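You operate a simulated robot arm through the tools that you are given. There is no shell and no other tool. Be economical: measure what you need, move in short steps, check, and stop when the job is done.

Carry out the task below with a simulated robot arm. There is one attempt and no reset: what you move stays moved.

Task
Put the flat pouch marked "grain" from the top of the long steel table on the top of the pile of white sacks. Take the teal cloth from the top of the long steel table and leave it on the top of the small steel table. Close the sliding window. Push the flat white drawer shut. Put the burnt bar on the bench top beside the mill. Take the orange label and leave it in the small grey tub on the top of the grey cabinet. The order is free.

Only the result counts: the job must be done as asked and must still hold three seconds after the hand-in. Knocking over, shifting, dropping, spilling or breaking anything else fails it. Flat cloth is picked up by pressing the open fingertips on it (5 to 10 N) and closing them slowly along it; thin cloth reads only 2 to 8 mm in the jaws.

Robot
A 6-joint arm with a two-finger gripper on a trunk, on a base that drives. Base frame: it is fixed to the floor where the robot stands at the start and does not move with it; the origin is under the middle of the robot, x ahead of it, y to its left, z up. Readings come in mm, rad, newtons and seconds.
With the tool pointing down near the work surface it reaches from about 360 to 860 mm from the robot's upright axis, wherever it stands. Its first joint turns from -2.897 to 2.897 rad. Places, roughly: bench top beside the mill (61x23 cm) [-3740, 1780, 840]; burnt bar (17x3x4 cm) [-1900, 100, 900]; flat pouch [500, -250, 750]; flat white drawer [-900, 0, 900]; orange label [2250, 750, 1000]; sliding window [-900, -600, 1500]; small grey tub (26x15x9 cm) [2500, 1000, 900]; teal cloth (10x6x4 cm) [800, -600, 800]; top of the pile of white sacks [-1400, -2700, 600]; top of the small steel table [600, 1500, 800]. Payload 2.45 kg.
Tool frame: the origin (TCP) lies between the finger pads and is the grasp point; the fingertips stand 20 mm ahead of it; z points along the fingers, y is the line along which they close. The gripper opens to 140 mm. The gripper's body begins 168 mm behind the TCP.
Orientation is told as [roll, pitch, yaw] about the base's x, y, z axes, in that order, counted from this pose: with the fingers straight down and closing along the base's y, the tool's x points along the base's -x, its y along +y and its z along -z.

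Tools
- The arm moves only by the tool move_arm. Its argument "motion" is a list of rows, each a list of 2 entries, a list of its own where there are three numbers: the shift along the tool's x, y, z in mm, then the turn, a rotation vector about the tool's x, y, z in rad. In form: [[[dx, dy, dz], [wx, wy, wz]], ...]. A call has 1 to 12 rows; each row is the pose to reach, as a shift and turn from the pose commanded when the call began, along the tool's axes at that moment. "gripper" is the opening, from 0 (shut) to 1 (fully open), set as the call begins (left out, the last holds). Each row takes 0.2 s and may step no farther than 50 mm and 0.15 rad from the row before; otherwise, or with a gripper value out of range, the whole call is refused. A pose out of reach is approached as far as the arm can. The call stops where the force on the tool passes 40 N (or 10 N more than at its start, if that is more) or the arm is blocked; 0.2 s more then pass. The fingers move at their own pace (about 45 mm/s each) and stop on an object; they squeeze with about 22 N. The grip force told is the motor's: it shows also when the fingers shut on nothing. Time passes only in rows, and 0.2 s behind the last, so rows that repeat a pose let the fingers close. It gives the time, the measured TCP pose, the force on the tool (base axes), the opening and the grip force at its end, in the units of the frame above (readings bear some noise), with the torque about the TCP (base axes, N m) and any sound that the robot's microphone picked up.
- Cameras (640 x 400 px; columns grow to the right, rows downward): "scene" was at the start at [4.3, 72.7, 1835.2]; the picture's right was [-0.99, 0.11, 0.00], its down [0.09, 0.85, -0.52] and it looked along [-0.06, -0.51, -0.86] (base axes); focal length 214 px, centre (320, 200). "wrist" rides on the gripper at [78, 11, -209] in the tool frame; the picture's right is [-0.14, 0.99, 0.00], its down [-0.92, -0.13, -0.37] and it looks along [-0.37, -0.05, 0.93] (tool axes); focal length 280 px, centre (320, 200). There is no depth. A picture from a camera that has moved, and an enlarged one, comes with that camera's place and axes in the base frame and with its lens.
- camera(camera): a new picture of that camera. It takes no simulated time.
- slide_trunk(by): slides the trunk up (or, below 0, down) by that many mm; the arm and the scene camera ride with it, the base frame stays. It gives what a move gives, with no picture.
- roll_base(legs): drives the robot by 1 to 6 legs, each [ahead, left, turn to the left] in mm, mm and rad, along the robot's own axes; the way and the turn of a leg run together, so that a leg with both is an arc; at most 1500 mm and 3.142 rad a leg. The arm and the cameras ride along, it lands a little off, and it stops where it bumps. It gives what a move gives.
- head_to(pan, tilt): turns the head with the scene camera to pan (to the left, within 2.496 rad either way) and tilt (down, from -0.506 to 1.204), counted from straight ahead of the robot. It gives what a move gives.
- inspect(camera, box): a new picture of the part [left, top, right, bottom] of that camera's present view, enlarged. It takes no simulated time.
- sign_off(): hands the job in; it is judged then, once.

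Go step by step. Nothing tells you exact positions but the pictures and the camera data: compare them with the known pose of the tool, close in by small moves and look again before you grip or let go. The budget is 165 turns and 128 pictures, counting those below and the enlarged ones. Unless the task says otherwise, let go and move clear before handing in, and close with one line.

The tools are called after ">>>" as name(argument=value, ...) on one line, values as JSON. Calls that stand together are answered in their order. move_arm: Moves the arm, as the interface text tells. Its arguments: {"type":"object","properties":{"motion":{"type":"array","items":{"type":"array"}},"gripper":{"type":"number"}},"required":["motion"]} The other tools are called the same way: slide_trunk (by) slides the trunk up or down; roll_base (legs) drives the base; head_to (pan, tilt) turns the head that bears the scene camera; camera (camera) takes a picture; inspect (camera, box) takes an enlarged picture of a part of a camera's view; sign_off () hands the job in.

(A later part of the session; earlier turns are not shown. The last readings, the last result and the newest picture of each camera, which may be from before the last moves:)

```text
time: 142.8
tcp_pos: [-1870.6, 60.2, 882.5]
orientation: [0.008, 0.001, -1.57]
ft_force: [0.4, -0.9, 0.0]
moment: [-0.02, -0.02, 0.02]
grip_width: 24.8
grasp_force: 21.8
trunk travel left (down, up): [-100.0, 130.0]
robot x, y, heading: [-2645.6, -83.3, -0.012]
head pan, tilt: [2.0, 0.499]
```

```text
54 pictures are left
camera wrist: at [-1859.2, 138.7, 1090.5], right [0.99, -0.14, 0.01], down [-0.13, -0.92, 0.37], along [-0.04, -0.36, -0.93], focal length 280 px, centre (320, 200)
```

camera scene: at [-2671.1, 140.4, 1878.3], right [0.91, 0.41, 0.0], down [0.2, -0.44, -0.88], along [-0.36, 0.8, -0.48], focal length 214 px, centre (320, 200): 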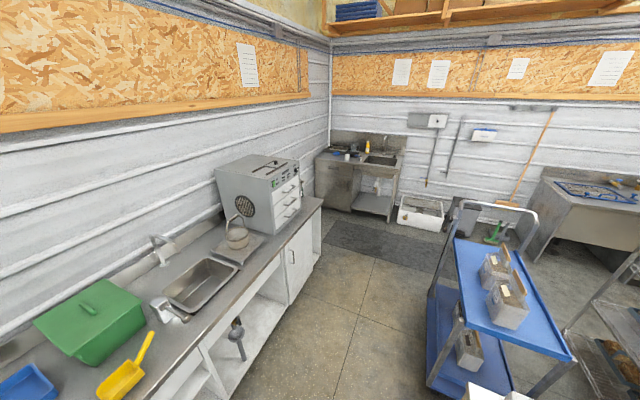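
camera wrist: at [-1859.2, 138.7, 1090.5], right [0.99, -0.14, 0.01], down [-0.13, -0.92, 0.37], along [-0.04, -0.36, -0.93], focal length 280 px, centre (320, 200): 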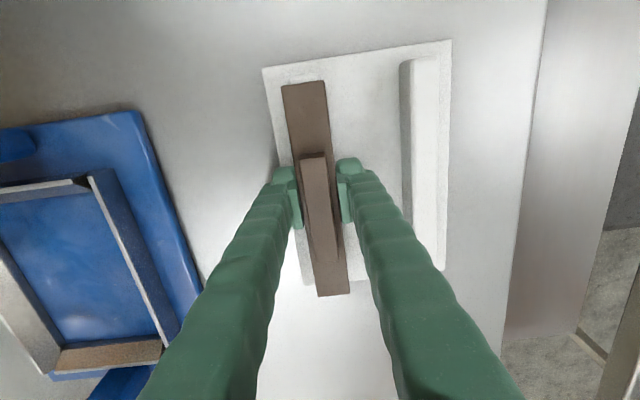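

Gripped across the bar (≈25 mm). Lift and check it comes alone.

>>> move_arm(motion=[[[0, 0, -10], [0, 0, 0]], [[0, 0, -25], [0, 0, 0]], [[0, 0, -60], [0, 0, 0]], [[0, 0, -100], [0, 0, 0]]])

>>> camera(camera="wrist")

```text
time: 143.8
tcp_pos: [-1869.3, 60.3, 984.7]
orientation: [0.007, -0.001, -1.57]
ft_force: [-0.7, 0.0, -1.0]
moment: [0.01, 0.0, 0.02]
grip_width: 24.8
grasp_force: 22.1
trunk travel left (down, up): [-100.0, 130.0]
robot x, y, heading: [-2645.0, -88.5, -0.008]
head pan, tilt: [2.0, 0.499]
```

```text
53 pictures are left
camera wrist: at [-1859.5, 137.4, 1192.0], right [0.99, -0.14, 0.01], down [-0.13, -0.92, 0.37], along [-0.04, -0.36, -0.93], focal length 280 px, centre (320, 200)
```

wrist: 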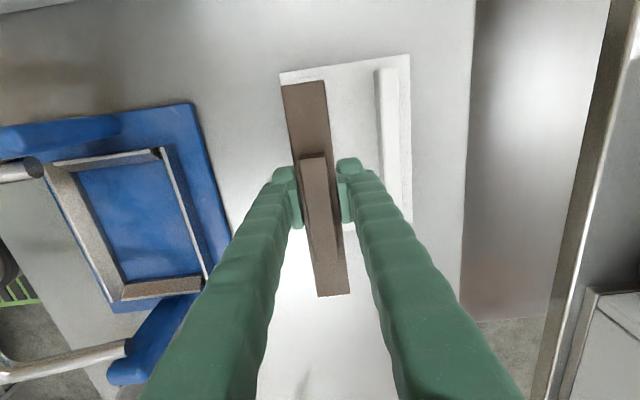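

Got it. Raise, retract, and drive up the aisle to the corner bench.

>>> move_arm(motion=[[[0, 0, -45], [0, 0, 0]], [[0, 0, -90], [0, 0, 0]], [[0, 0, -135], [0, 0, 0]], [[0, 0, -180], [0, 0, 0]], [[0, 0, -225], [0, 0, 0]], [[-10, -48, -225], [0, 0, 0]], [[-20, -96, -225], [0, 0, 0]], [[-30, -144, -225], [0, 0, 0]], [[-40, -192, -225], [0, 0, 0]], [[-50, -240, -225], [0, 0, 0]], [[-60, -288, -225], [0, 0, 0]], [[-70, -336, -225], [0, 0, 0]]])

>>> roll_base(legs=[[-100, 1200, 0], [-150, 300, 0], [0, 0, 3.14]])

>>> head_to(pan=0.15, tilt=0.6)

>>> camera(camera="scene")

```text
time: 146.4
tcp_pos: [-2208.8, -11.9, 1205.3]
orientation: [0.01, 0.001, -1.57]
ft_force: [0.2, -0.5, -0.4]
moment: [0.01, -0.04, 0.02]
grip_width: 25.0
grasp_force: 21.8
trunk travel left (down, up): [-100.0, 130.0]
robot x, y, heading: [-2642.3, -88.0, -0.007]
head pan, tilt: [2.0, 0.499]
```

```text
time: 167.2
tcp_pos: [-3297.9, 1373.7, 1202.8]
orientation: [0.006, 0.0, 1.511]
ft_force: [-0.5, 0.6, -1.1]
moment: [-0.01, -0.02, -0.01]
grip_width: 24.8
grasp_force: 22.0
trunk travel left (down, up): [-100.0, 130.0]
robot x, y, heading: [-2856.0, 1418.8, 3.071]
head pan, tilt: [2.0, 0.499]
```

```text
time: 169.1
tcp_pos: [-3297.1, 1373.4, 1204.6]
orientation: [0.005, 0.001, 1.51]
ft_force: [-0.7, -0.7, -0.4]
moment: [0.04, 0.01, 0.02]
grip_width: 24.7
grasp_force: 22.3
trunk travel left (down, up): [-100.0, 130.0]
robot x, y, heading: [-2852.3, 1418.1, 3.071]
head pan, tilt: [0.15, 0.6]
```

```text
52 pictures are left
camera scene: at [-2961.4, 1272.6, 1869.2], right [-0.08, 1.0, 0.0], down [0.56, 0.05, -0.83], along [-0.82, -0.07, -0.56], focal length 214 px, centre (320, 200)
```

scene: 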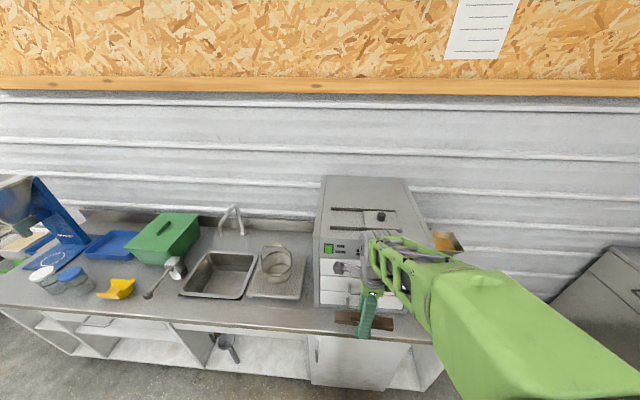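

>>> roll_base(legs=[[50, -300, 0.07]])

>>> head_to(pan=0.5, tilt=0.7)

>>> camera(camera="scene")

>>> camera(camera="wrist")

```text
time: 172.3
tcp_pos: [-3332.8, 1651.1, 1204.0]
orientation: [0.007, 0.002, 1.576]
ft_force: [1.3, -0.9, 1.0]
moment: [0.0, 0.0, 0.01]
grip_width: 24.9
grasp_force: 22.4
trunk travel left (down, up): [-100.0, 130.0]
robot x, y, heading: [-2892.5, 1723.4, 3.139]
head pan, tilt: [0.15, 0.6]
```

```text
time: 173.1
tcp_pos: [-3332.0, 1649.4, 1205.0]
orientation: [0.008, 0.001, 1.575]
ft_force: [0.5, 1.0, -0.5]
moment: [0.0, -0.02, -0.02]
grip_width: 24.9
grasp_force: 22.3
trunk travel left (down, up): [-100.0, 130.0]
robot x, y, heading: [-2890.0, 1726.8, 3.139]
head pan, tilt: [0.499, 0.7]
```

```text
51 pictures are left
camera scene: at [-2977.7, 1544.0, 1860.6], right [-0.47, 0.88, 0.0], down [0.57, 0.31, -0.77], along [-0.67, -0.36, -0.64], focal length 214 px, centre (320, 200)
```

scene: 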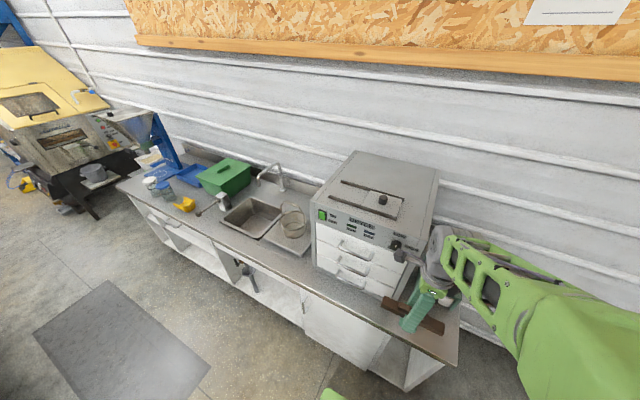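

```text
50 pictures are left
camera wrist: at [-3340.9, 1572.3, 1412.8], right [-0.99, 0.13, 0.01], down [0.13, 0.92, 0.37], along [0.04, 0.36, -0.93], focal length 280 px, centre (320, 200)
```

wrist: 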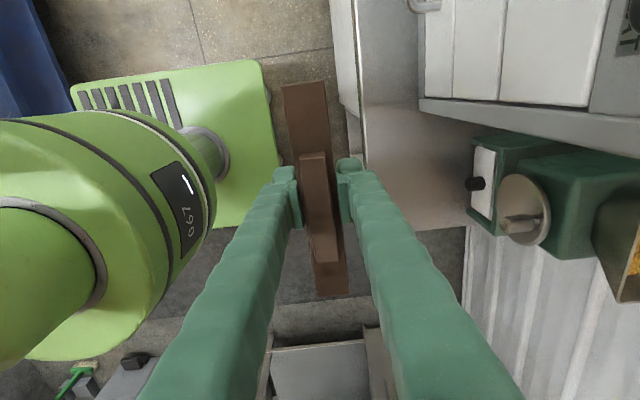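

The green mill stands at the bench end; free bench area in front of it at x≈-3414…-3560, y≈1650…1890. I'll bring the bar over [-3480, 1780].

>>> move_arm(motion=[[[-33, 37, 0], [0, 0, 0]], [[-65, 74, 0], [0, 0, 0]], [[-98, 111, 0], [0, 0, 0]], [[-130, 148, 0], [0, 0, 0]], [[-130, 148, 45], [0, 0, 0]], [[-130, 148, 90], [0, 0, 0]], [[-130, 148, 135], [0, 0, 0]], [[-130, 148, 180], [0, 0, 0]], [[-130, 148, 220], [0, 0, 0]]])

>>> camera(camera="wrist")

>>> camera(camera="scene")

```text
time: 175.1
tcp_pos: [-3482.6, 1781.8, 986.6]
orientation: [0.005, 0.001, 1.577]
ft_force: [0.3, 0.2, -1.1]
moment: [-0.04, -0.01, -0.01]
grip_width: 24.6
grasp_force: 21.7
trunk travel left (down, up): [-100.0, 130.0]
robot x, y, heading: [-2892.6, 1726.3, 3.139]
head pan, tilt: [0.499, 0.7]
```

```text
49 pictures are left
camera wrist: at [-3491.7, 1703.3, 1194.4], right [-0.99, 0.13, 0.01], down [0.13, 0.92, 0.37], along [0.04, 0.36, -0.93], focal length 280 px, centre (320, 200)
```

wrist: 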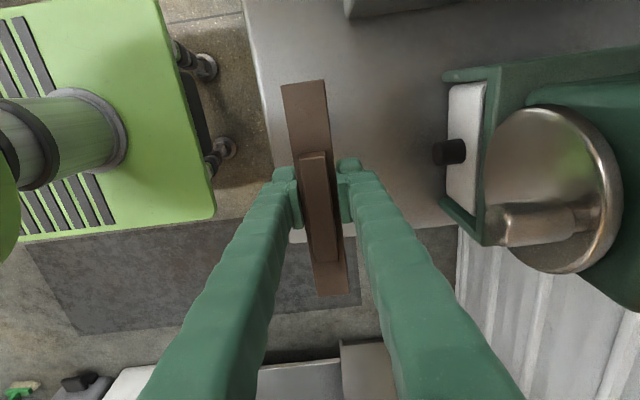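

```text
48 pictures are left
camera scene: at [-2978.4, 1544.1, 1860.5], right [-0.48, 0.88, 0.0], down [0.57, 0.31, -0.76], along [-0.67, -0.36, -0.64], focal length 214 px, centre (320, 200)
```

scene: 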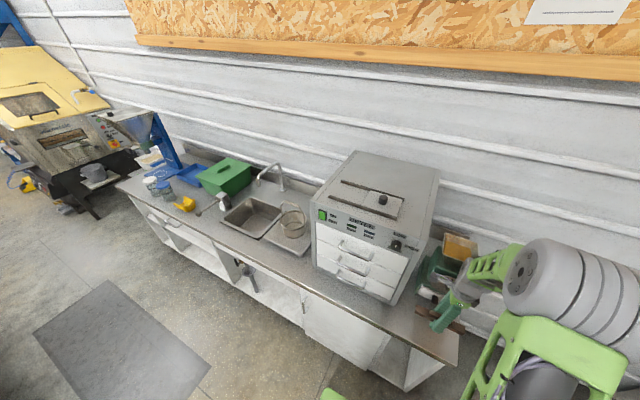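

>>> move_arm(motion=[[[10, 8, 30], [0, 0, 0]], [[10, 8, 60], [0, 0, 0]], [[10, 8, 85], [0, 0, 0]], [[10, 8, 95], [0, 0, 0]], [[10, 8, 103], [0, 0, 0]], [[10, 8, 109], [0, 0, 0]], [[10, 8, 114], [0, 0, 0]], [[10, 8, 119], [0, 0, 0]], [[10, 8, 124], [0, 0, 0]], [[10, 8, 129], [0, 0, 0]], [[10, 8, 134], [0, 0, 0]]])

>>> camera(camera="wrist")

```text
time: 177.4
tcp_pos: [-3490.4, 1769.2, 860.7]
orientation: [0.011, 0.0, 1.577]
ft_force: [8.5, 0.1, 25.0]
moment: [-0.01, -0.71, -0.08]
grip_width: 25.2
grasp_force: 22.1
trunk travel left (down, up): [-100.0, 130.0]
robot x, y, heading: [-2893.9, 1723.4, 3.132]
head pan, tilt: [0.499, 0.7]
stopped in row 11: the force on the tool passed its limit at 49 N (the readings are from after the stop); the commanded pose is now the measured one
```

```text
47 pictures are left
camera wrist: at [-3498.8, 1691.5, 1068.1], right [-0.99, 0.13, 0.01], down [0.13, 0.92, 0.37], along [0.04, 0.36, -0.93], focal length 280 px, centre (320, 200)
```

wrist: 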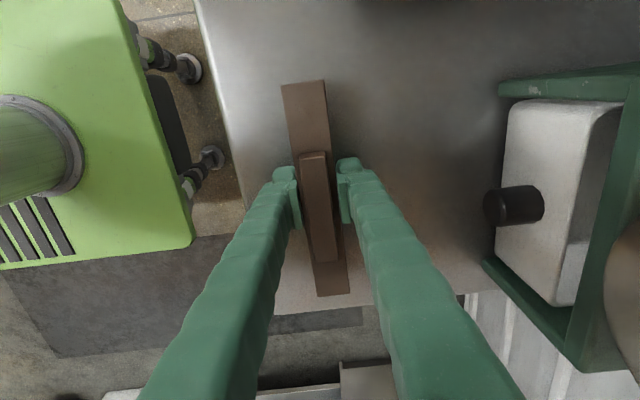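

On the bench. Release gently and lift.

>>> move_arm(motion=[[[0, 0, -1], [0, 0, 0]], [[0, 0, -1], [0, 0, 0]], [[0, 0, -1], [0, 0, 0]], [[0, 0, -1], [0, 0, 0]]], gripper=0.45)

>>> move_arm(motion=[[[0, 0, -10], [0, 0, 0]], [[0, 0, -30], [0, 0, 0]], [[0, 0, -70], [0, 0, 0]], [[0, 0, -115], [0, 0, 0]], [[0, 0, -160], [0, 0, 0]], [[0, 0, -205], [0, 0, 0]], [[0, 0, -250], [0, 0, 0]], [[0, 0, -295], [0, 0, 0]], [[0, 0, -340], [0, 0, 0]]])

>>> camera(camera="wrist")

```text
time: 178.4
tcp_pos: [-3495.8, 1770.1, 859.3]
orientation: [0.017, 0.0, 1.575]
ft_force: [-23.9, -2.9, 25.5]
moment: [-0.05, -0.37, -0.1]
grip_width: 47.2
grasp_force: 0.0
trunk travel left (down, up): [-100.0, 130.0]
robot x, y, heading: [-2891.4, 1727.9, 3.137]
head pan, tilt: [0.499, 0.7]
```

```text
time: 180.4
tcp_pos: [-3488.7, 1769.9, 1200.6]
orientation: [0.01, 0.0, 1.576]
ft_force: [-0.6, 0.0, 0.6]
moment: [-0.01, 0.01, -0.03]
grip_width: 62.8
grasp_force: 0.0
trunk travel left (down, up): [-100.0, 130.0]
robot x, y, heading: [-2893.8, 1720.4, 3.139]
head pan, tilt: [0.499, 0.7]
```

```text
46 pictures are left
camera wrist: at [-3497.1, 1691.4, 1408.0], right [-0.99, 0.13, 0.01], down [0.13, 0.92, 0.37], along [0.04, 0.36, -0.93], focal length 280 px, centre (320, 200)
```

wrist: 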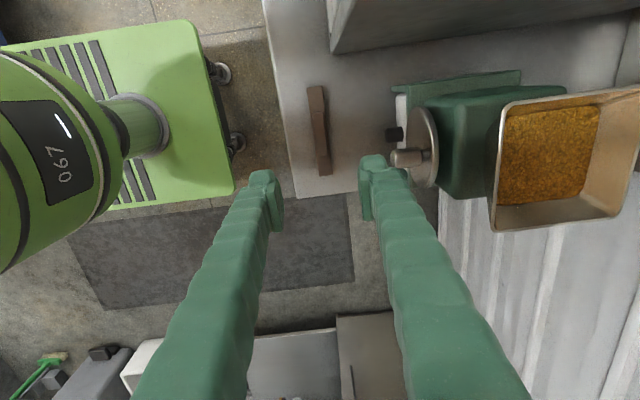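

Bar is placed next to the mill. Retract the arm, turn around, and look at the northern route to the far side of the long table.

>>> move_arm(motion=[[[0, -45, 0], [0, 0, 0]], [[0, -90, 0], [0, 0, 0]], [[0, -135, 0], [0, 0, 0]], [[0, -180, 0], [0, 0, 0]]])

>>> roll_base(legs=[[0, -650, 0], [0, 0, 3.14]])

>>> head_to(pan=0.0, tilt=0.45)

>>> camera(camera="scene")

```text
time: 181.4
tcp_pos: [-3309.5, 1771.6, 1196.8]
orientation: [0.011, 0.0, 1.577]
ft_force: [0.7, 1.0, 0.1]
moment: [-0.04, 0.06, 0.0]
grip_width: 62.8
grasp_force: 0.1
trunk travel left (down, up): [-100.0, 130.0]
robot x, y, heading: [-2896.3, 1724.4, 3.142]
head pan, tilt: [0.499, 0.7]
```

```text
time: 195.0
tcp_pos: [-2468.9, 2338.2, 1197.6]
orientation: [0.011, 0.0, -1.546]
ft_force: [-0.2, 0.1, -0.8]
moment: [-0.02, -0.01, 0.01]
grip_width: 63.2
grasp_force: 0.1
trunk travel left (down, up): [-100.0, 130.0]
robot x, y, heading: [-2890.0, 2377.3, 0.022]
head pan, tilt: [0.499, 0.7]
```

```text
time: 195.9
tcp_pos: [-2469.3, 2336.7, 1198.2]
orientation: [0.011, 0.001, -1.544]
ft_force: [-1.0, -0.4, -0.8]
moment: [0.03, -0.03, -0.01]
grip_width: 63.0
grasp_force: 0.0
trunk travel left (down, up): [-100.0, 130.0]
robot x, y, heading: [-2891.4, 2375.1, 0.015]
head pan, tilt: [0.0, 0.45]
```

```text
45 pictures are left
camera scene: at [-2786.6, 2517.3, 1882.7], right [0.02, -1.0, 0.0], down [-0.44, -0.01, -0.9], along [0.9, 0.02, -0.44], focal length 214 px, centre (320, 200)
```

scene: 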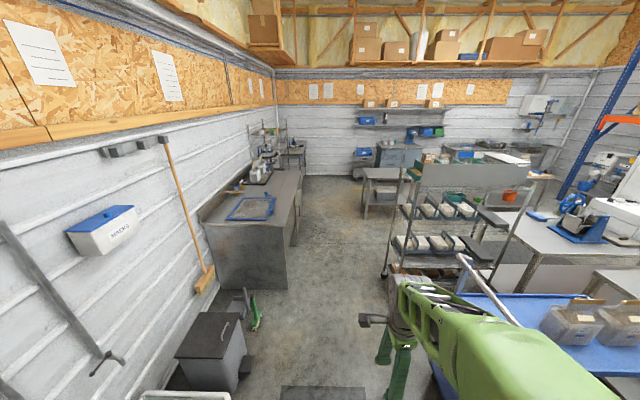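

>>> roll_base(legs=[[1500, -20, -0.015], [1400, 0, 0]])

>>> camera(camera="scene")

```text
refused: leg 1 is longer than a leg can be; nothing moved
```

```text
44 pictures are left
camera scene: at [-2786.6, 2517.3, 1882.7], right [0.02, -1.0, 0.0], down [-0.44, -0.01, -0.9], along [0.9, 0.02, -0.44], focal length 214 px, centre (320, 200)
```

scene: 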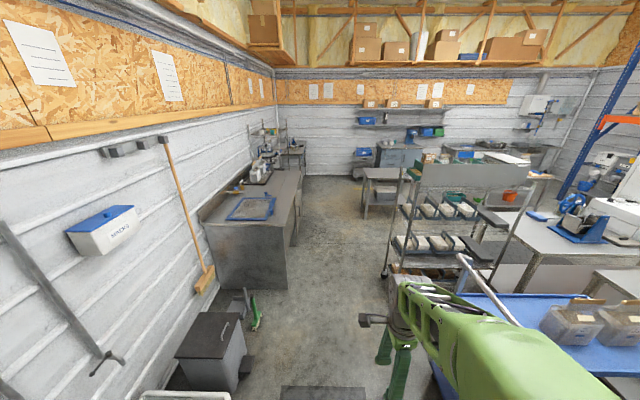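

>>> roll_base(legs=[[1450, -20, -0.015], [1450, 0, 0]])

>>> camera(camera="scene")

```text
time: 209.6
tcp_pos: [356.0, 2368.9, 1197.2]
orientation: [0.008, -0.001, -1.538]
ft_force: [0.0, -1.0, -0.2]
moment: [0.01, 0.0, 0.01]
grip_width: 63.0
grasp_force: 0.1
trunk travel left (down, up): [-100.0, 130.0]
robot x, y, heading: [-63.3, 2405.2, 0.023]
head pan, tilt: [0.0, 0.45]
```

```text
43 pictures are left
camera scene: at [37.3, 2547.6, 1882.7], right [0.02, -1.0, 0.0], down [-0.44, -0.01, -0.9], along [0.9, 0.02, -0.44], focal length 214 px, centre (320, 200)
```

scene: 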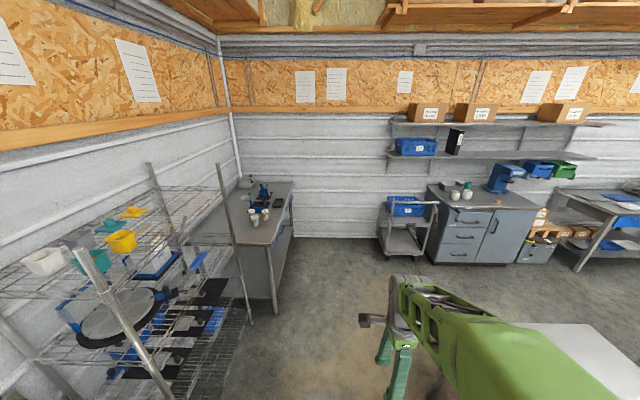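

>>> roll_base(legs=[[1260, -80, -0.023], [380, -850, 0], [60, -650, 0]])

>>> head_to(pan=0.0, tilt=0.8)

>>> camera(camera="scene")

>>> camera(camera="wrist")

```text
time: 229.2
tcp_pos: [2114.4, 841.2, 1197.3]
orientation: [0.01, -0.001, -1.517]
ft_force: [0.3, -0.2, -0.6]
moment: [0.02, -0.01, 0.0]
grip_width: 63.3
grasp_force: 0.0
trunk travel left (down, up): [-100.0, 130.0]
robot x, y, heading: [1692.7, 865.8, 0.051]
head pan, tilt: [0.0, 0.45]
```

```text
time: 230.0
tcp_pos: [2115.0, 841.0, 1197.6]
orientation: [0.011, 0.001, -1.516]
ft_force: [-0.3, 0.8, 0.2]
moment: [0.01, 0.03, 0.01]
grip_width: 63.1
grasp_force: 0.1
trunk travel left (down, up): [-100.0, 130.0]
robot x, y, heading: [1694.1, 869.2, 0.047]
head pan, tilt: [0.0, 0.799]
```

```text
42 pictures are left
camera scene: at [1780.3, 1011.2, 1852.4], right [0.05, -1.0, 0.0], down [-0.72, -0.03, -0.7], along [0.7, 0.03, -0.72], focal length 214 px, centre (320, 200)
```

scene: 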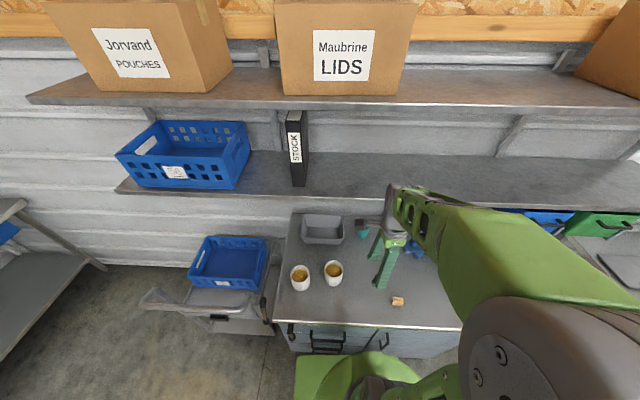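

```text
41 pictures are left
camera wrist: at [2119.4, 919.7, 1405.4], right [1.0, -0.08, 0.01], down [-0.08, -0.93, 0.37], along [-0.02, -0.37, -0.93], focal length 280 px, centre (320, 200)
```

wrist: 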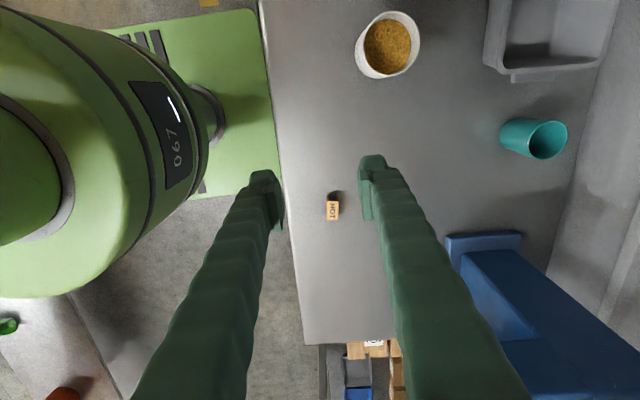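

Orange "HOT" label is at about [2131, 693, ~880]; the tub at the upper right. Zoom in.

>>> inspect(camera="wrist", box=[300, 180, 365, 230])

>>> inspect(camera="scene", box=[270, 190, 430, 330])

```text
8.00 times, centred on (332, 205) of wrist
camera zoom: at [2119.4, 919.7, 1405.4], right [1.0, -0.08, 0.01], down [-0.08, -0.93, 0.37], along [-0.02, -0.37, -0.93], focal length 2243 px, centre (220, 160)
```

zoom: 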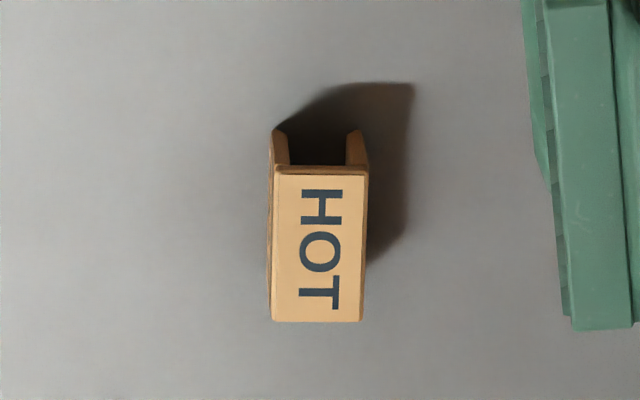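

```text
2.86 times, centred on (350, 260) of scene
camera zoom: at [1780.3, 1011.2, 1852.4], right [0.05, -1.0, 0.0], down [-0.72, -0.03, -0.7], along [0.7, 0.03, -0.72], focal length 613 px, centre (234, 29)
```

zoom: 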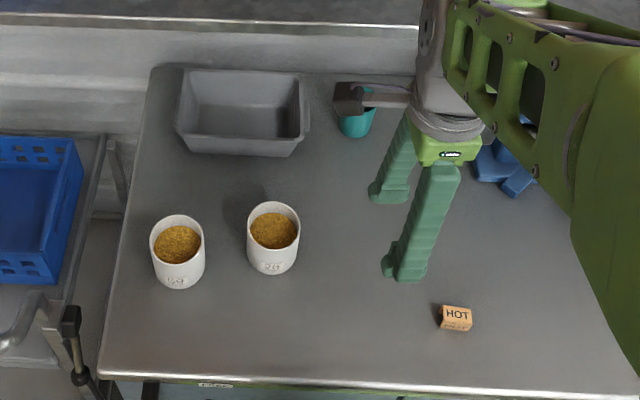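

>>> move_arm(motion=[[[-31, 2, 47], [0, 0, 0.0]], [[-60, 4, 85], [0, 0, 0.05]], [[-90, 6, 123], [0, 0, 0.1]], [[-120, 8, 161], [0, 0, 0.133]], [[-145, 9, 199], [0, 0, 0.133]], [[-155, 9, 237], [0, 0, 0.133]]], gripper=0.45)

>>> camera(camera="wrist")

```text
refused: row 1 steps farther than a row can; nothing moved
```

```text
38 pictures are left
camera wrist: at [2119.4, 919.7, 1405.4], right [1.0, -0.08, 0.01], down [-0.08, -0.93, 0.37], along [-0.02, -0.37, -0.93], focal length 280 px, centre (320, 200)
```

wrist: 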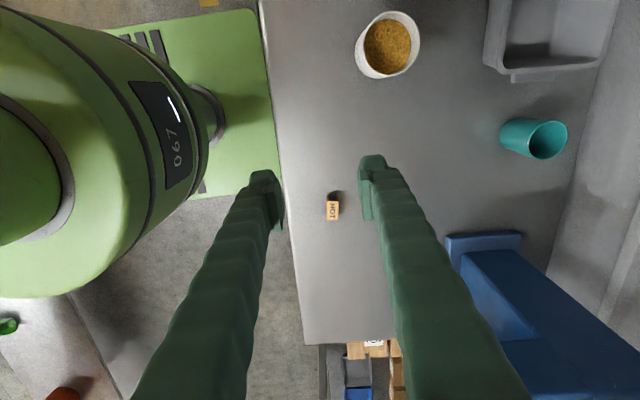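

>>> move_arm(motion=[[[-26, 2, 39], [0, 0, 0.02]], [[-52, 3, 78], [0, 0, 0.05]], [[-78, 5, 118], [0, 0, 0.08]], [[-104, 6, 158], [0, 0, 0.11]], [[-130, 8, 198], [0, 0, 0.133]], [[-155, 9, 237], [0, 0, 0.133]]], gripper=0.45)

>>> inspect(camera="wrist", box=[240, 100, 400, 240])

```text
time: 231.4
tcp_pos: [2131.9, 688.0, 959.3]
orientation: [0.01, 0.002, -1.649]
ft_force: [-0.3, -0.4, -0.3]
moment: [0.02, 0.04, 0.02]
grip_width: 63.0
grasp_force: 0.1
trunk travel left (down, up): [-100.0, 130.0]
robot x, y, heading: [1694.5, 866.0, 0.046]
head pan, tilt: [0.0, 0.799]
```

```text
2.86 times, centred on (320, 170) of wrist
camera zoom: at [2148.6, 764.5, 1167.7], right [0.98, -0.21, 0.01], down [-0.2, -0.91, 0.37], along [-0.07, -0.36, -0.93], focal length 801 px, centre (320, 286)
```

zoom: 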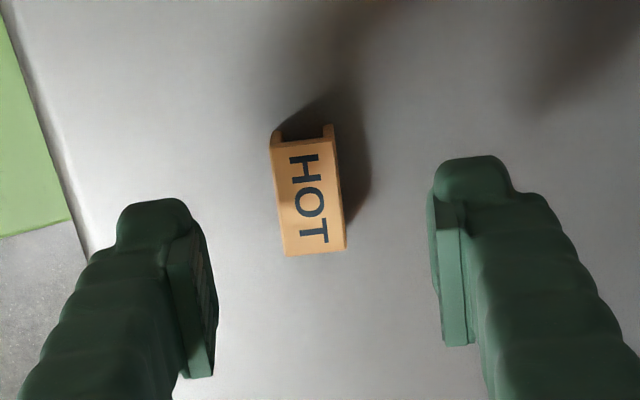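

>>> move_arm(motion=[[[0, -1, 15], [0, 0, 0.015]], [[0, -1, 30], [-0.01, 0, 0.03]], [[0, -1, 42], [-0.01, 0, 0.03]], [[0, -1, 50], [-0.01, 0, 0.03]], [[0, -1, 57], [-0.01, 0, 0.03]], [[0, -1, 62], [-0.01, 0, 0.03]], [[0, -1, 67], [-0.01, 0, 0.03]], [[0, -1, 71], [-0.01, 0, 0.03]], [[0, -1, 75], [-0.01, 0, 0.03]], [[0, -1, 79], [-0.01, 0, 0.03]]])

>>> inspect(camera="wrist", box=[240, 100, 400, 240])

```text
time: 233.6
tcp_pos: [2133.4, 688.3, 881.1]
orientation: [0.018, 0.001, -1.677]
ft_force: [0.3, 0.2, -0.7]
moment: [0.04, -0.01, -0.02]
grip_width: 63.2
grasp_force: 0.1
trunk travel left (down, up): [-100.0, 130.0]
robot x, y, heading: [1696.0, 868.0, 0.045]
head pan, tilt: [0.0, 0.799]
```

```text
2.86 times, centred on (320, 170) of wrist
camera zoom: at [2149.5, 764.2, 1089.6], right [0.97, -0.24, 0.02], down [-0.23, -0.9, 0.36], along [-0.07, -0.36, -0.93], focal length 801 px, centre (320, 286)
```

zoom: 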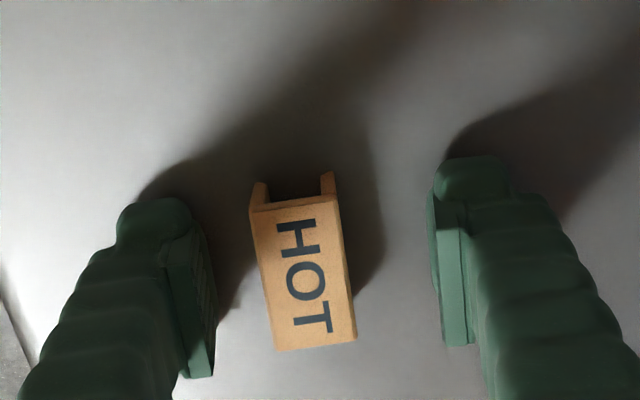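

>>> move_arm(motion=[[[0, -4, 4], [0, -0.018, -0.015]], [[0, -4, 8], [0, -0.018, -0.015]], [[0, -4, 11], [0, -0.018, -0.015]], [[0, -4, 14], [0, -0.018, -0.015]], [[0, -4, 17], [0, -0.018, -0.015]], [[0, -4, 20], [0, -0.018, -0.015]], [[0, -4, 23], [0, -0.018, -0.015]], [[0, -4, 26], [0, -0.018, -0.015]]])

>>> inspect(camera="wrist", box=[240, 100, 400, 240])

```text
time: 234.1
tcp_pos: [2132.6, 688.3, 878.4]
orientation: [0.027, -0.019, -1.665]
ft_force: [0.3, 5.3, 27.8]
moment: [0.43, 1.16, -0.31]
grip_width: 65.1
grasp_force: 1.3
trunk travel left (down, up): [-100.0, 130.0]
robot x, y, heading: [1698.0, 867.4, 0.055]
head pan, tilt: [0.0, 0.799]
stopped in row 2: the force on the tool passed its limit at 52 N (the readings are from after the stop); the commanded pose is now the measured one
```

```text
2.86 times, centred on (320, 170) of wrist
camera zoom: at [2146.9, 769.2, 1086.6], right [0.97, -0.23, 0.03], down [-0.22, -0.9, 0.38], along [-0.06, -0.38, -0.92], focal length 801 px, centre (320, 286)
```

zoom: 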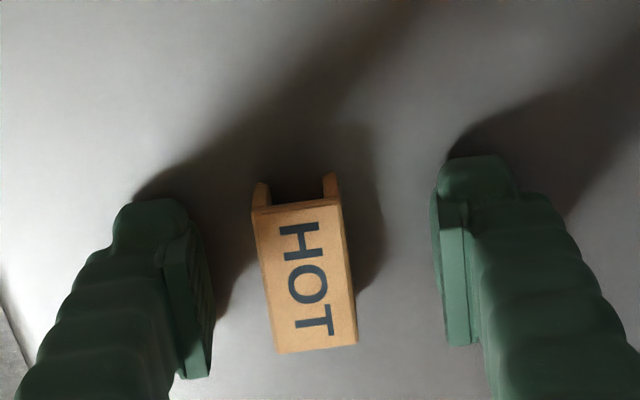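

>>> move_arm(motion=[[[0, -4, -4], [0.027, 0.019, 0]], [[0, -4, -4], [0.027, 0.019, 0]]])

>>> move_arm(motion=[[[0, 0, 0], [0, 0, 0]], [[0, 0, 0], [0, 0, 0]], [[0, 0, 0], [0, 0, 0]], [[0, 0, 0], [0, 0, 0]], [[0, 0, 0], [0, 0, 0]], [[0, 0, 0], [0, 0, 0]]], gripper=0)

>>> inspect(camera="wrist", box=[240, 100, 400, 240])

```text
time: 234.7
tcp_pos: [2128.6, 686.3, 881.7]
orientation: [-0.004, 0.002, -1.661]
ft_force: [0.5, -0.7, 0.2]
moment: [-0.01, 0.0, 0.01]
grip_width: 63.0
grasp_force: 0.1
trunk travel left (down, up): [-100.0, 130.0]
robot x, y, heading: [1693.7, 865.5, 0.048]
head pan, tilt: [0.0, 0.799]
```

```text
time: 236.1
tcp_pos: [2128.2, 688.1, 882.2]
orientation: [-0.002, -0.001, -1.664]
ft_force: [0.3, 0.1, 0.6]
moment: [-0.01, 0.02, 0.03]
grip_width: 21.2
grasp_force: 22.2
trunk travel left (down, up): [-100.0, 130.0]
robot x, y, heading: [1695.5, 868.5, 0.047]
head pan, tilt: [0.0, 0.799]
```

```text
2.86 times, centred on (320, 170) of wrist
camera zoom: at [2147.8, 763.9, 1090.5], right [0.97, -0.23, 0.0], down [-0.21, -0.91, 0.37], along [-0.09, -0.36, -0.93], focal length 801 px, centre (320, 286)
```

zoom: 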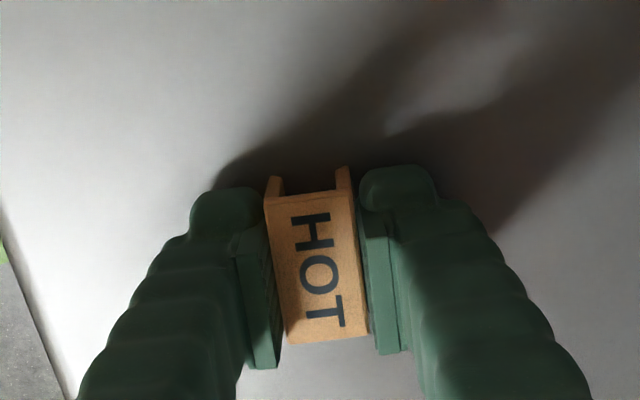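

Label is gripped. Lift, turn the hand so it closes along y, and strafe so the robot is in line with the tub.

>>> move_arm(motion=[[[0, 0, -15], [0, 0, 0]], [[0, 0, -60], [0, 0, 0]], [[0, 0, -105], [0, 0, 0]], [[0, 0, -150], [0, 0, 0]], [[0, 0, -195], [0, 0, 0]], [[0, 0, -225], [0, 0, 0]]])

>>> move_arm(motion=[[[0, 0, 0], [0, 0, -0.138]], [[0, 0, 0], [0, 0, -0.277]], [[0, 0, 0], [0, 0, -0.415]], [[0, 0, 0], [0, 0, -0.553]], [[0, 0, 0], [0, 0, -0.69]], [[0, 0, 0], [0, 0, -0.83]], [[0, 0, 0], [0, 0, -0.968]], [[0, 0, 0], [0, 0, -1.107]], [[0, 0, 0], [0, 0, -1.245]], [[0, 0, 0], [0, 0, -1.383]], [[0, 0, 0], [0, 0, -1.52]], [[0, 0, 0], [0, 0, -1.66]]])

>>> roll_base(legs=[[0, 150, -0.046]])

>>> camera(camera="scene")

>>> camera(camera="wrist")

```text
time: 237.5
tcp_pos: [2127.1, 688.4, 1105.8]
orientation: [-0.004, 0.001, -1.663]
ft_force: [0.2, -1.2, 0.2]
moment: [-0.02, -0.01, -0.01]
grip_width: 21.2
grasp_force: 21.6
trunk travel left (down, up): [-100.0, 130.0]
robot x, y, heading: [1694.9, 868.3, 0.048]
head pan, tilt: [0.0, 0.799]
```

```text
time: 240.1
tcp_pos: [2128.5, 687.2, 1106.7]
orientation: [0.001, 0.001, -0.002]
ft_force: [0.7, -0.5, -0.2]
moment: [0.0, -0.01, 0.02]
grip_width: 21.4
grasp_force: 22.0
trunk travel left (down, up): [-100.0, 130.0]
robot x, y, heading: [1695.5, 866.5, 0.047]
head pan, tilt: [0.0, 0.799]
```

```text
time: 242.1
tcp_pos: [2116.2, 821.2, 1108.9]
orientation: [0.001, 0.002, -0.049]
ft_force: [-0.9, -0.3, 0.0]
moment: [-0.07, 0.0, 0.0]
grip_width: 20.8
grasp_force: 22.3
trunk travel left (down, up): [-100.0, 130.0]
robot x, y, heading: [1687.7, 1024.0, 0.006]
head pan, tilt: [0.0, 0.799]
```

```text
33 pictures are left
camera scene: at [1782.9, 1160.4, 1852.3], right [0.0, -1.0, 0.0], down [-0.72, 0.0, -0.7], along [0.7, 0.0, -0.72], focal length 214 px, centre (320, 200)
```

scene: 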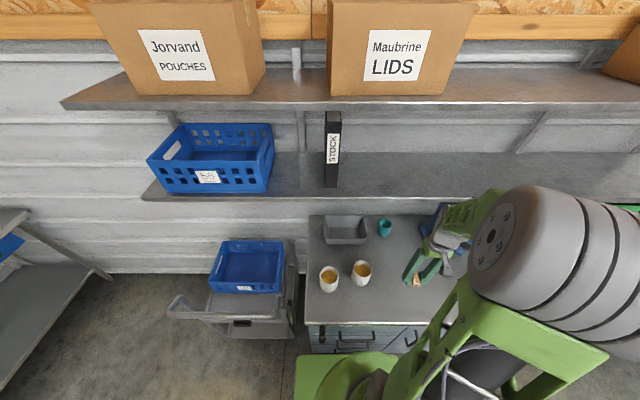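

```text
32 pictures are left
camera wrist: at [2040.3, 834.9, 1315.5], right [0.19, 0.98, 0.0], down [0.91, -0.17, 0.37], along [0.36, -0.07, -0.93], focal length 280 px, centre (320, 200)
```

wrist: 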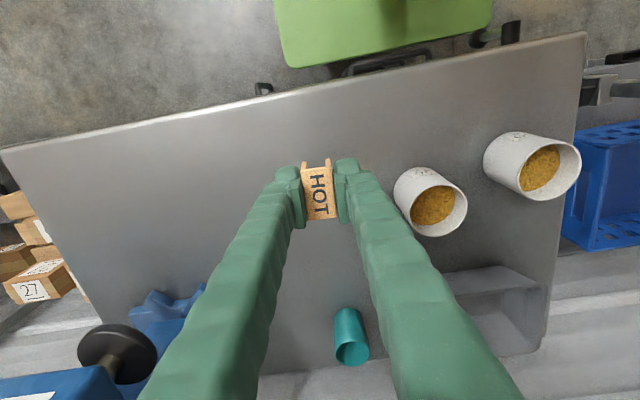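

>>> move_arm(motion=[[[-36, 29, 3], [0, -0.107, 0]], [[-73, 58, 5], [0, -0.214, 0]], [[-109, 87, 8], [0, -0.321, 0]], [[-145, 115, 11], [0, -0.428, 0]], [[-181, 144, 14], [0, -0.535, 0]], [[-218, 173, 16], [0, -0.643, 0]], [[-254, 202, 19], [0, -0.75, 0]]])

>>> camera(camera="wrist")

>>> camera(camera="scene")

```text
time: 243.9
tcp_pos: [2335.5, 1012.9, 1063.6]
orientation: [0.004, -0.644, 0.27]
ft_force: [0.1, 1.3, -0.3]
moment: [-0.06, 0.02, -0.02]
grip_width: 21.2
grasp_force: 22.2
out of reach, approached as far as the arm can: row 5, 6, 7
trunk travel left (down, up): [-100.0, 130.0]
robot x, y, heading: [1693.0, 1020.3, 0.004]
head pan, tilt: [0.0, 0.799]
stopped in row 7: the arm was blocked; the commanded pose is now the measured one
```

```text
31 pictures are left
camera wrist: at [2152.6, 973.3, 1183.4], right [-0.16, 0.98, 0.09], down [0.53, 0.01, 0.85], along [0.83, 0.18, -0.52], focal length 280 px, centre (320, 200)
```

wrist: 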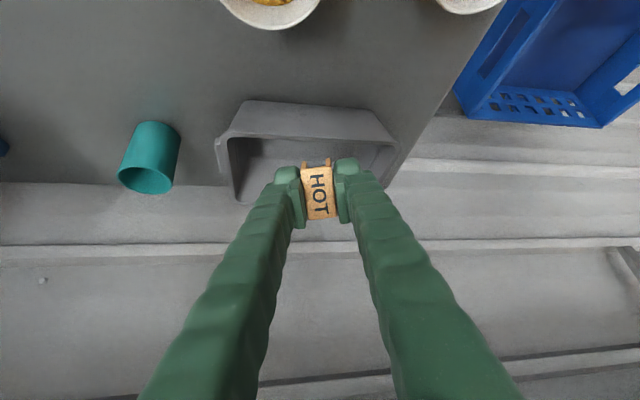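

```text
30 pictures are left
camera scene: at [1783.3, 1161.7, 1852.2], right [0.0, -1.0, 0.0], down [-0.72, 0.0, -0.7], along [0.7, 0.0, -0.72], focal length 214 px, centre (320, 200)
```

scene: 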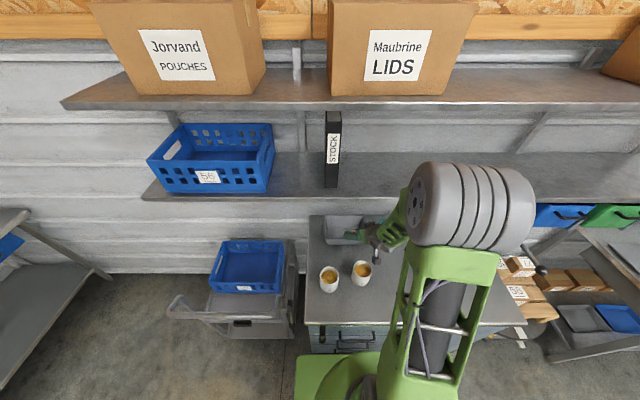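

The tub's opening spans x≈2398–2529, y≈912–1132. The tilt is near the arm's limit; I'll try advancing along the fingers.

>>> move_arm(motion=[[[-9, -6, 31], [0, 0, 0]], [[-17, -12, 62], [0, 0, 0]], [[-26, -18, 93], [0, 0, 0]]])

>>> camera(camera="wrist")

```text
time: 244.7
tcp_pos: [2415.1, 1015.4, 1005.9]
orientation: [0.004, -0.644, 0.27]
ft_force: [1.2, -1.1, 0.3]
moment: [0.0, -0.02, 0.01]
grip_width: 21.2
grasp_force: 21.9
trunk travel left (down, up): [-100.0, 130.0]
robot x, y, heading: [1692.3, 1017.5, 0.004]
head pan, tilt: [0.0, 0.799]
```

```text
29 pictures are left
camera wrist: at [2231.3, 974.3, 1124.1], right [-0.16, 0.98, 0.09], down [0.53, 0.01, 0.85], along [0.83, 0.18, -0.52], focal length 280 px, centre (320, 200)
```

wrist: 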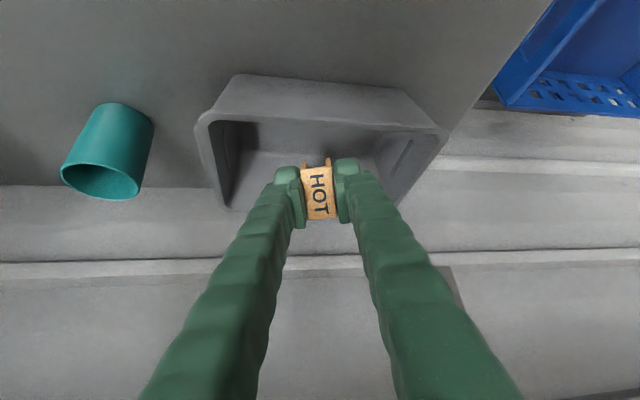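

>>> move_arm(motion=[[[3, -3, 26], [0, 0, 0]], [[6, -5, 52], [0, 0, 0]], [[9, -7, 78], [0, 0, 0]], [[12, -8.5, 98], [0, 0, 0]]])

>>> camera(camera="wrist")

```text
time: 245.7
tcp_pos: [2464.5, 1020.4, 919.0]
orientation: [0.004, -0.644, 0.269]
ft_force: [0.0, 0.4, -0.3]
moment: [-0.04, 0.05, 0.01]
grip_width: 21.2
grasp_force: 22.1
trunk travel left (down, up): [-100.0, 130.0]
robot x, y, heading: [1690.9, 1021.1, 0.0]
head pan, tilt: [0.0, 0.799]
```

```text
28 pictures are left
camera wrist: at [2281.5, 981.0, 1038.8], right [-0.16, 0.98, 0.09], down [0.53, 0.01, 0.85], along [0.83, 0.18, -0.52], focal length 280 px, centre (320, 200)
```

wrist: 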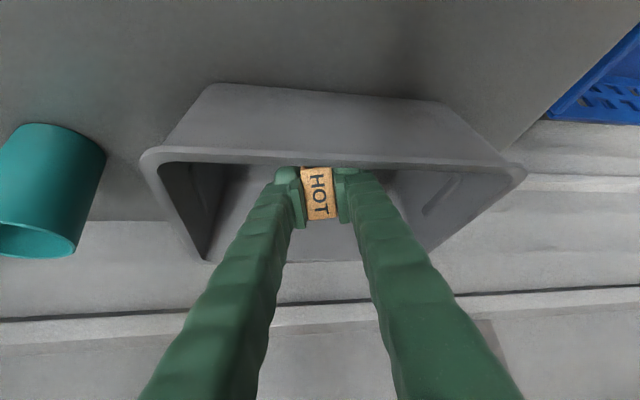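

Label is inside the tub below the rim. Release and withdraw along the fingers.

>>> move_arm(motion=[[[0, 0, 0], [0, 0, 0]], [[0, 0, 0], [0, 0, 0]], [[0, 0, 0], [0, 0, 0]], [[0, 0, 0], [0, 0, 0]]], gripper=0.45)

>>> move_arm(motion=[[[-3, 3, -26], [0, 0, 0]], [[-6, 5, -52], [0, 0, 0]], [[-12, 8.5, -98], [0, 0, 0]], [[0, 15, -145], [0, 0, 0]], [[8, 20, -190], [0, 0, 0]]])

>>> camera(camera="wrist")

```text
time: 246.7
tcp_pos: [2465.7, 1021.6, 919.0]
orientation: [0.006, -0.644, 0.269]
ft_force: [0.9, -0.5, 0.5]
moment: [0.02, 0.0, 0.01]
grip_width: 62.9
grasp_force: 0.2
trunk travel left (down, up): [-100.0, 130.0]
robot x, y, heading: [1688.3, 1018.4, 0.006]
head pan, tilt: [0.0, 0.799]
```

```text
time: 247.9
tcp_pos: [2340.5, 1008.4, 1070.4]
orientation: [0.004, -0.646, 0.27]
ft_force: [-0.2, 0.0, -0.5]
moment: [-0.02, -0.03, 0.03]
grip_width: 63.0
grasp_force: 0.0
trunk travel left (down, up): [-100.0, 130.0]
robot x, y, heading: [1692.4, 1022.9, 0.006]
head pan, tilt: [0.0, 0.799]
```

```text
27 pictures are left
camera wrist: at [2157.5, 967.6, 1189.6], right [-0.16, 0.98, 0.09], down [0.53, 0.01, 0.85], along [0.83, 0.18, -0.52], focal length 280 px, centre (320, 200)
```

wrist: 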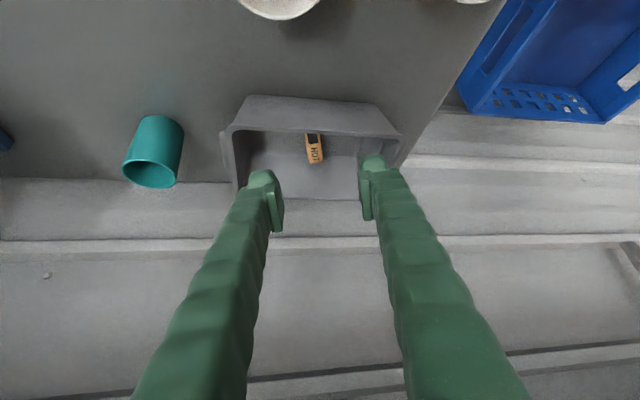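

Label lies in the tub. Retract and straighten the hand, then go for the teal cloth.

>>> move_arm(motion=[[[22, 11, -40], [0, 0, 0]], [[44, 23, -79], [0, 0, 0]], [[67, 34, -119], [0, 0.1, 0]], [[89, 46, -159], [0, 0.22, 0]], [[112, 57, -198], [0, 0.34, 0]], [[134, 69, -238], [0, 0.46, 0]], [[134, 69, -238], [0, 0.56, 0]], [[134, 69, -238], [0, 0.644, 0]]], gripper=0.8)

>>> head_to(pan=-2.3, tilt=0.6)

>>> camera(camera="scene")

```text
time: 249.7
tcp_pos: [2084.1, 1007.9, 1177.2]
orientation: [0.004, 0.002, 0.273]
ft_force: [1.1, 0.4, 0.7]
moment: [0.01, 0.06, -0.03]
grip_width: 112.0
grasp_force: 0.0
trunk travel left (down, up): [-100.0, 130.0]
robot x, y, heading: [1689.1, 1019.3, 0.006]
head pan, tilt: [0.0, 0.799]
```

```text
time: 251.8
tcp_pos: [2084.6, 1004.7, 1177.6]
orientation: [0.003, -0.002, 0.274]
ft_force: [0.0, 0.0, 1.1]
moment: [0.0, -0.02, 0.03]
grip_width: 112.1
grasp_force: 0.0
trunk travel left (down, up): [-100.0, 130.0]
robot x, y, heading: [1689.4, 1019.7, 0.005]
head pan, tilt: [-2.3, 0.6]
```

```text
26 pictures are left
camera scene: at [1643.7, 1093.4, 1869.2], right [-0.75, 0.66, 0.0], down [0.38, 0.42, -0.83], along [-0.55, -0.62, -0.56], focal length 214 px, centre (320, 200)
```

scene: 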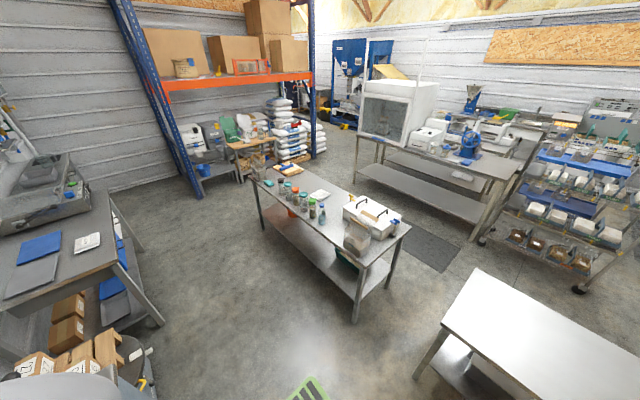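

>>> roll_base(legs=[[-270, -800, 0], [0, 0, 3.13], [30, 840, 0]])

>>> camera(camera="wrist")

>>> head_to(pan=0.3, tilt=0.8)

>>> camera(camera="scene")

```text
time: 274.1
tcp_pos: [1013.5, -626.6, 1177.9]
orientation: [0.002, 0.0, -2.865]
ft_force: [0.0, 0.3, -0.9]
moment: [0.01, 0.02, 0.02]
grip_width: 112.0
grasp_force: 0.1
trunk travel left (down, up): [-100.0, 130.0]
robot x, y, heading: [1406.9, -638.1, -3.133]
head pan, tilt: [-2.3, 0.6]
```

```text
25 pictures are left
camera wrist: at [1090.8, -615.4, 1385.5], right [0.14, -0.99, 0.0], down [-0.92, -0.13, 0.37], along [-0.36, -0.05, -0.93], focal length 280 px, centre (320, 200)
```

wrist: 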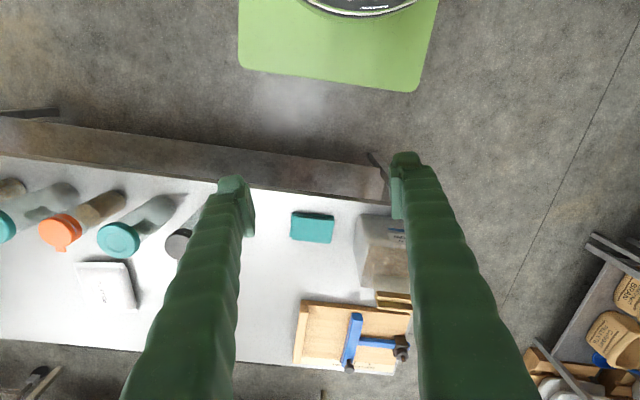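

```text
time: 276.4
tcp_pos: [1012.4, -627.1, 1177.5]
orientation: [0.003, 0.0, -2.864]
ft_force: [0.2, 0.6, 0.6]
moment: [0.01, 0.02, -0.02]
grip_width: 112.4
grasp_force: 0.0
trunk travel left (down, up): [-100.0, 130.0]
robot x, y, heading: [1403.1, -635.7, -3.131]
head pan, tilt: [0.3, 0.799]
```

```text
24 pictures are left
camera scene: at [1320.6, -801.2, 1852.3], right [-0.3, 0.95, 0.0], down [0.68, 0.22, -0.7], along [-0.66, -0.21, -0.72], focal length 214 px, centre (320, 200)
```

scene: 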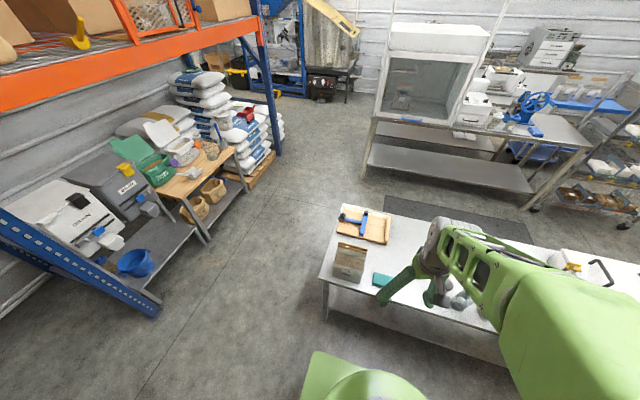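

Cloth block at about [795, -640, 800], long side along y. Move above it while yawing so the fingers close across its 6 cm side.

>>> move_arm(motion=[[[-21, -5, 10], [0, 0, -0.137]], [[-43, -9, 20], [0, 0, -0.274]], [[-64, -14, 40], [0, 0, -0.411]], [[-85, -19, 65], [0, 0, -0.548]], [[-107, -24, 90], [0, 0, -0.685]], [[-128, -28, 115], [0, 0, -0.822]], [[-149, -33, 143], [0, 0, -0.96]], [[-170, -38, 171], [0, 0, -1.096]], [[-192, -42, 200], [0, 0, -1.233]], [[-213, -47, 228], [0, 0, -1.37]]], gripper=0.75)

>>> camera(camera="wrist")

```text
time: 278.6
tcp_pos: [793.8, -641.3, 948.1]
orientation: [0.002, -0.005, -1.493]
ft_force: [-0.5, 0.7, -0.2]
moment: [0.03, -0.04, 0.02]
grip_width: 104.9
grasp_force: 0.0
trunk travel left (down, up): [-100.0, 130.0]
robot x, y, heading: [1403.8, -637.8, -3.135]
head pan, tilt: [0.3, 0.799]
```

```text
23 pictures are left
camera wrist: at [798.0, -563.2, 1156.6], right [1.0, -0.06, 0.0], down [-0.05, -0.93, 0.37], along [-0.02, -0.37, -0.93], focal length 280 px, centre (320, 200)
```

wrist: 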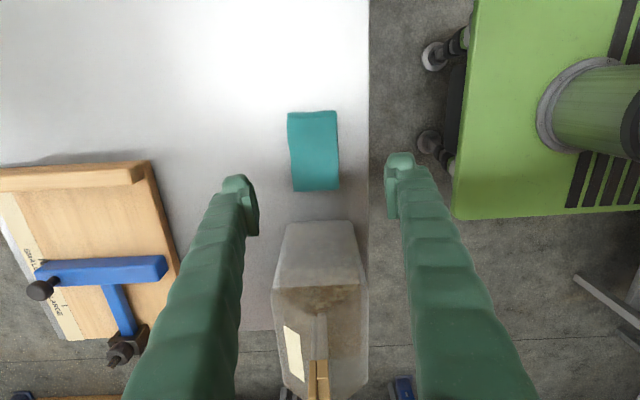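

>>> move_arm(motion=[[[11, -6, 40], [0, 0, 0.035]], [[11, -6, 80], [0, 0, 0.07]], [[11, -6, 105], [0, 0, 0.07]]], gripper=0.65)

>>> camera(camera="wrist")

```text
time: 279.4
tcp_pos: [786.8, -631.1, 844.1]
orientation: [-0.001, -0.003, -1.565]
ft_force: [-0.7, 0.3, 0.0]
moment: [0.0, -0.02, -0.01]
grip_width: 90.9
grasp_force: 0.0
trunk travel left (down, up): [-100.0, 130.0]
robot x, y, heading: [1401.9, -636.0, -3.136]
head pan, tilt: [0.3, 0.799]
```

```text
22 pictures are left
camera wrist: at [798.8, -553.0, 1052.0], right [0.99, -0.13, 0.0], down [-0.12, -0.92, 0.37], along [-0.05, -0.37, -0.93], focal length 280 px, centre (320, 200)
```

wrist: 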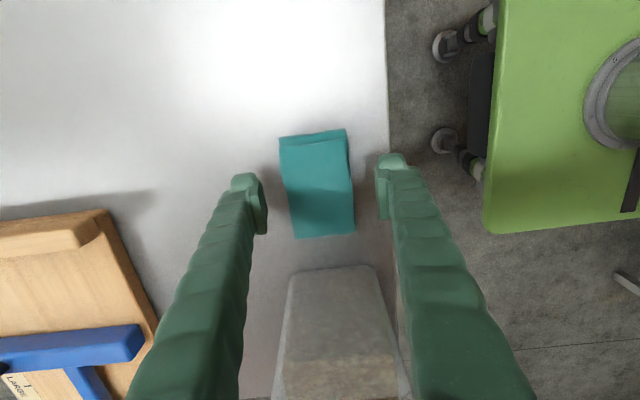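

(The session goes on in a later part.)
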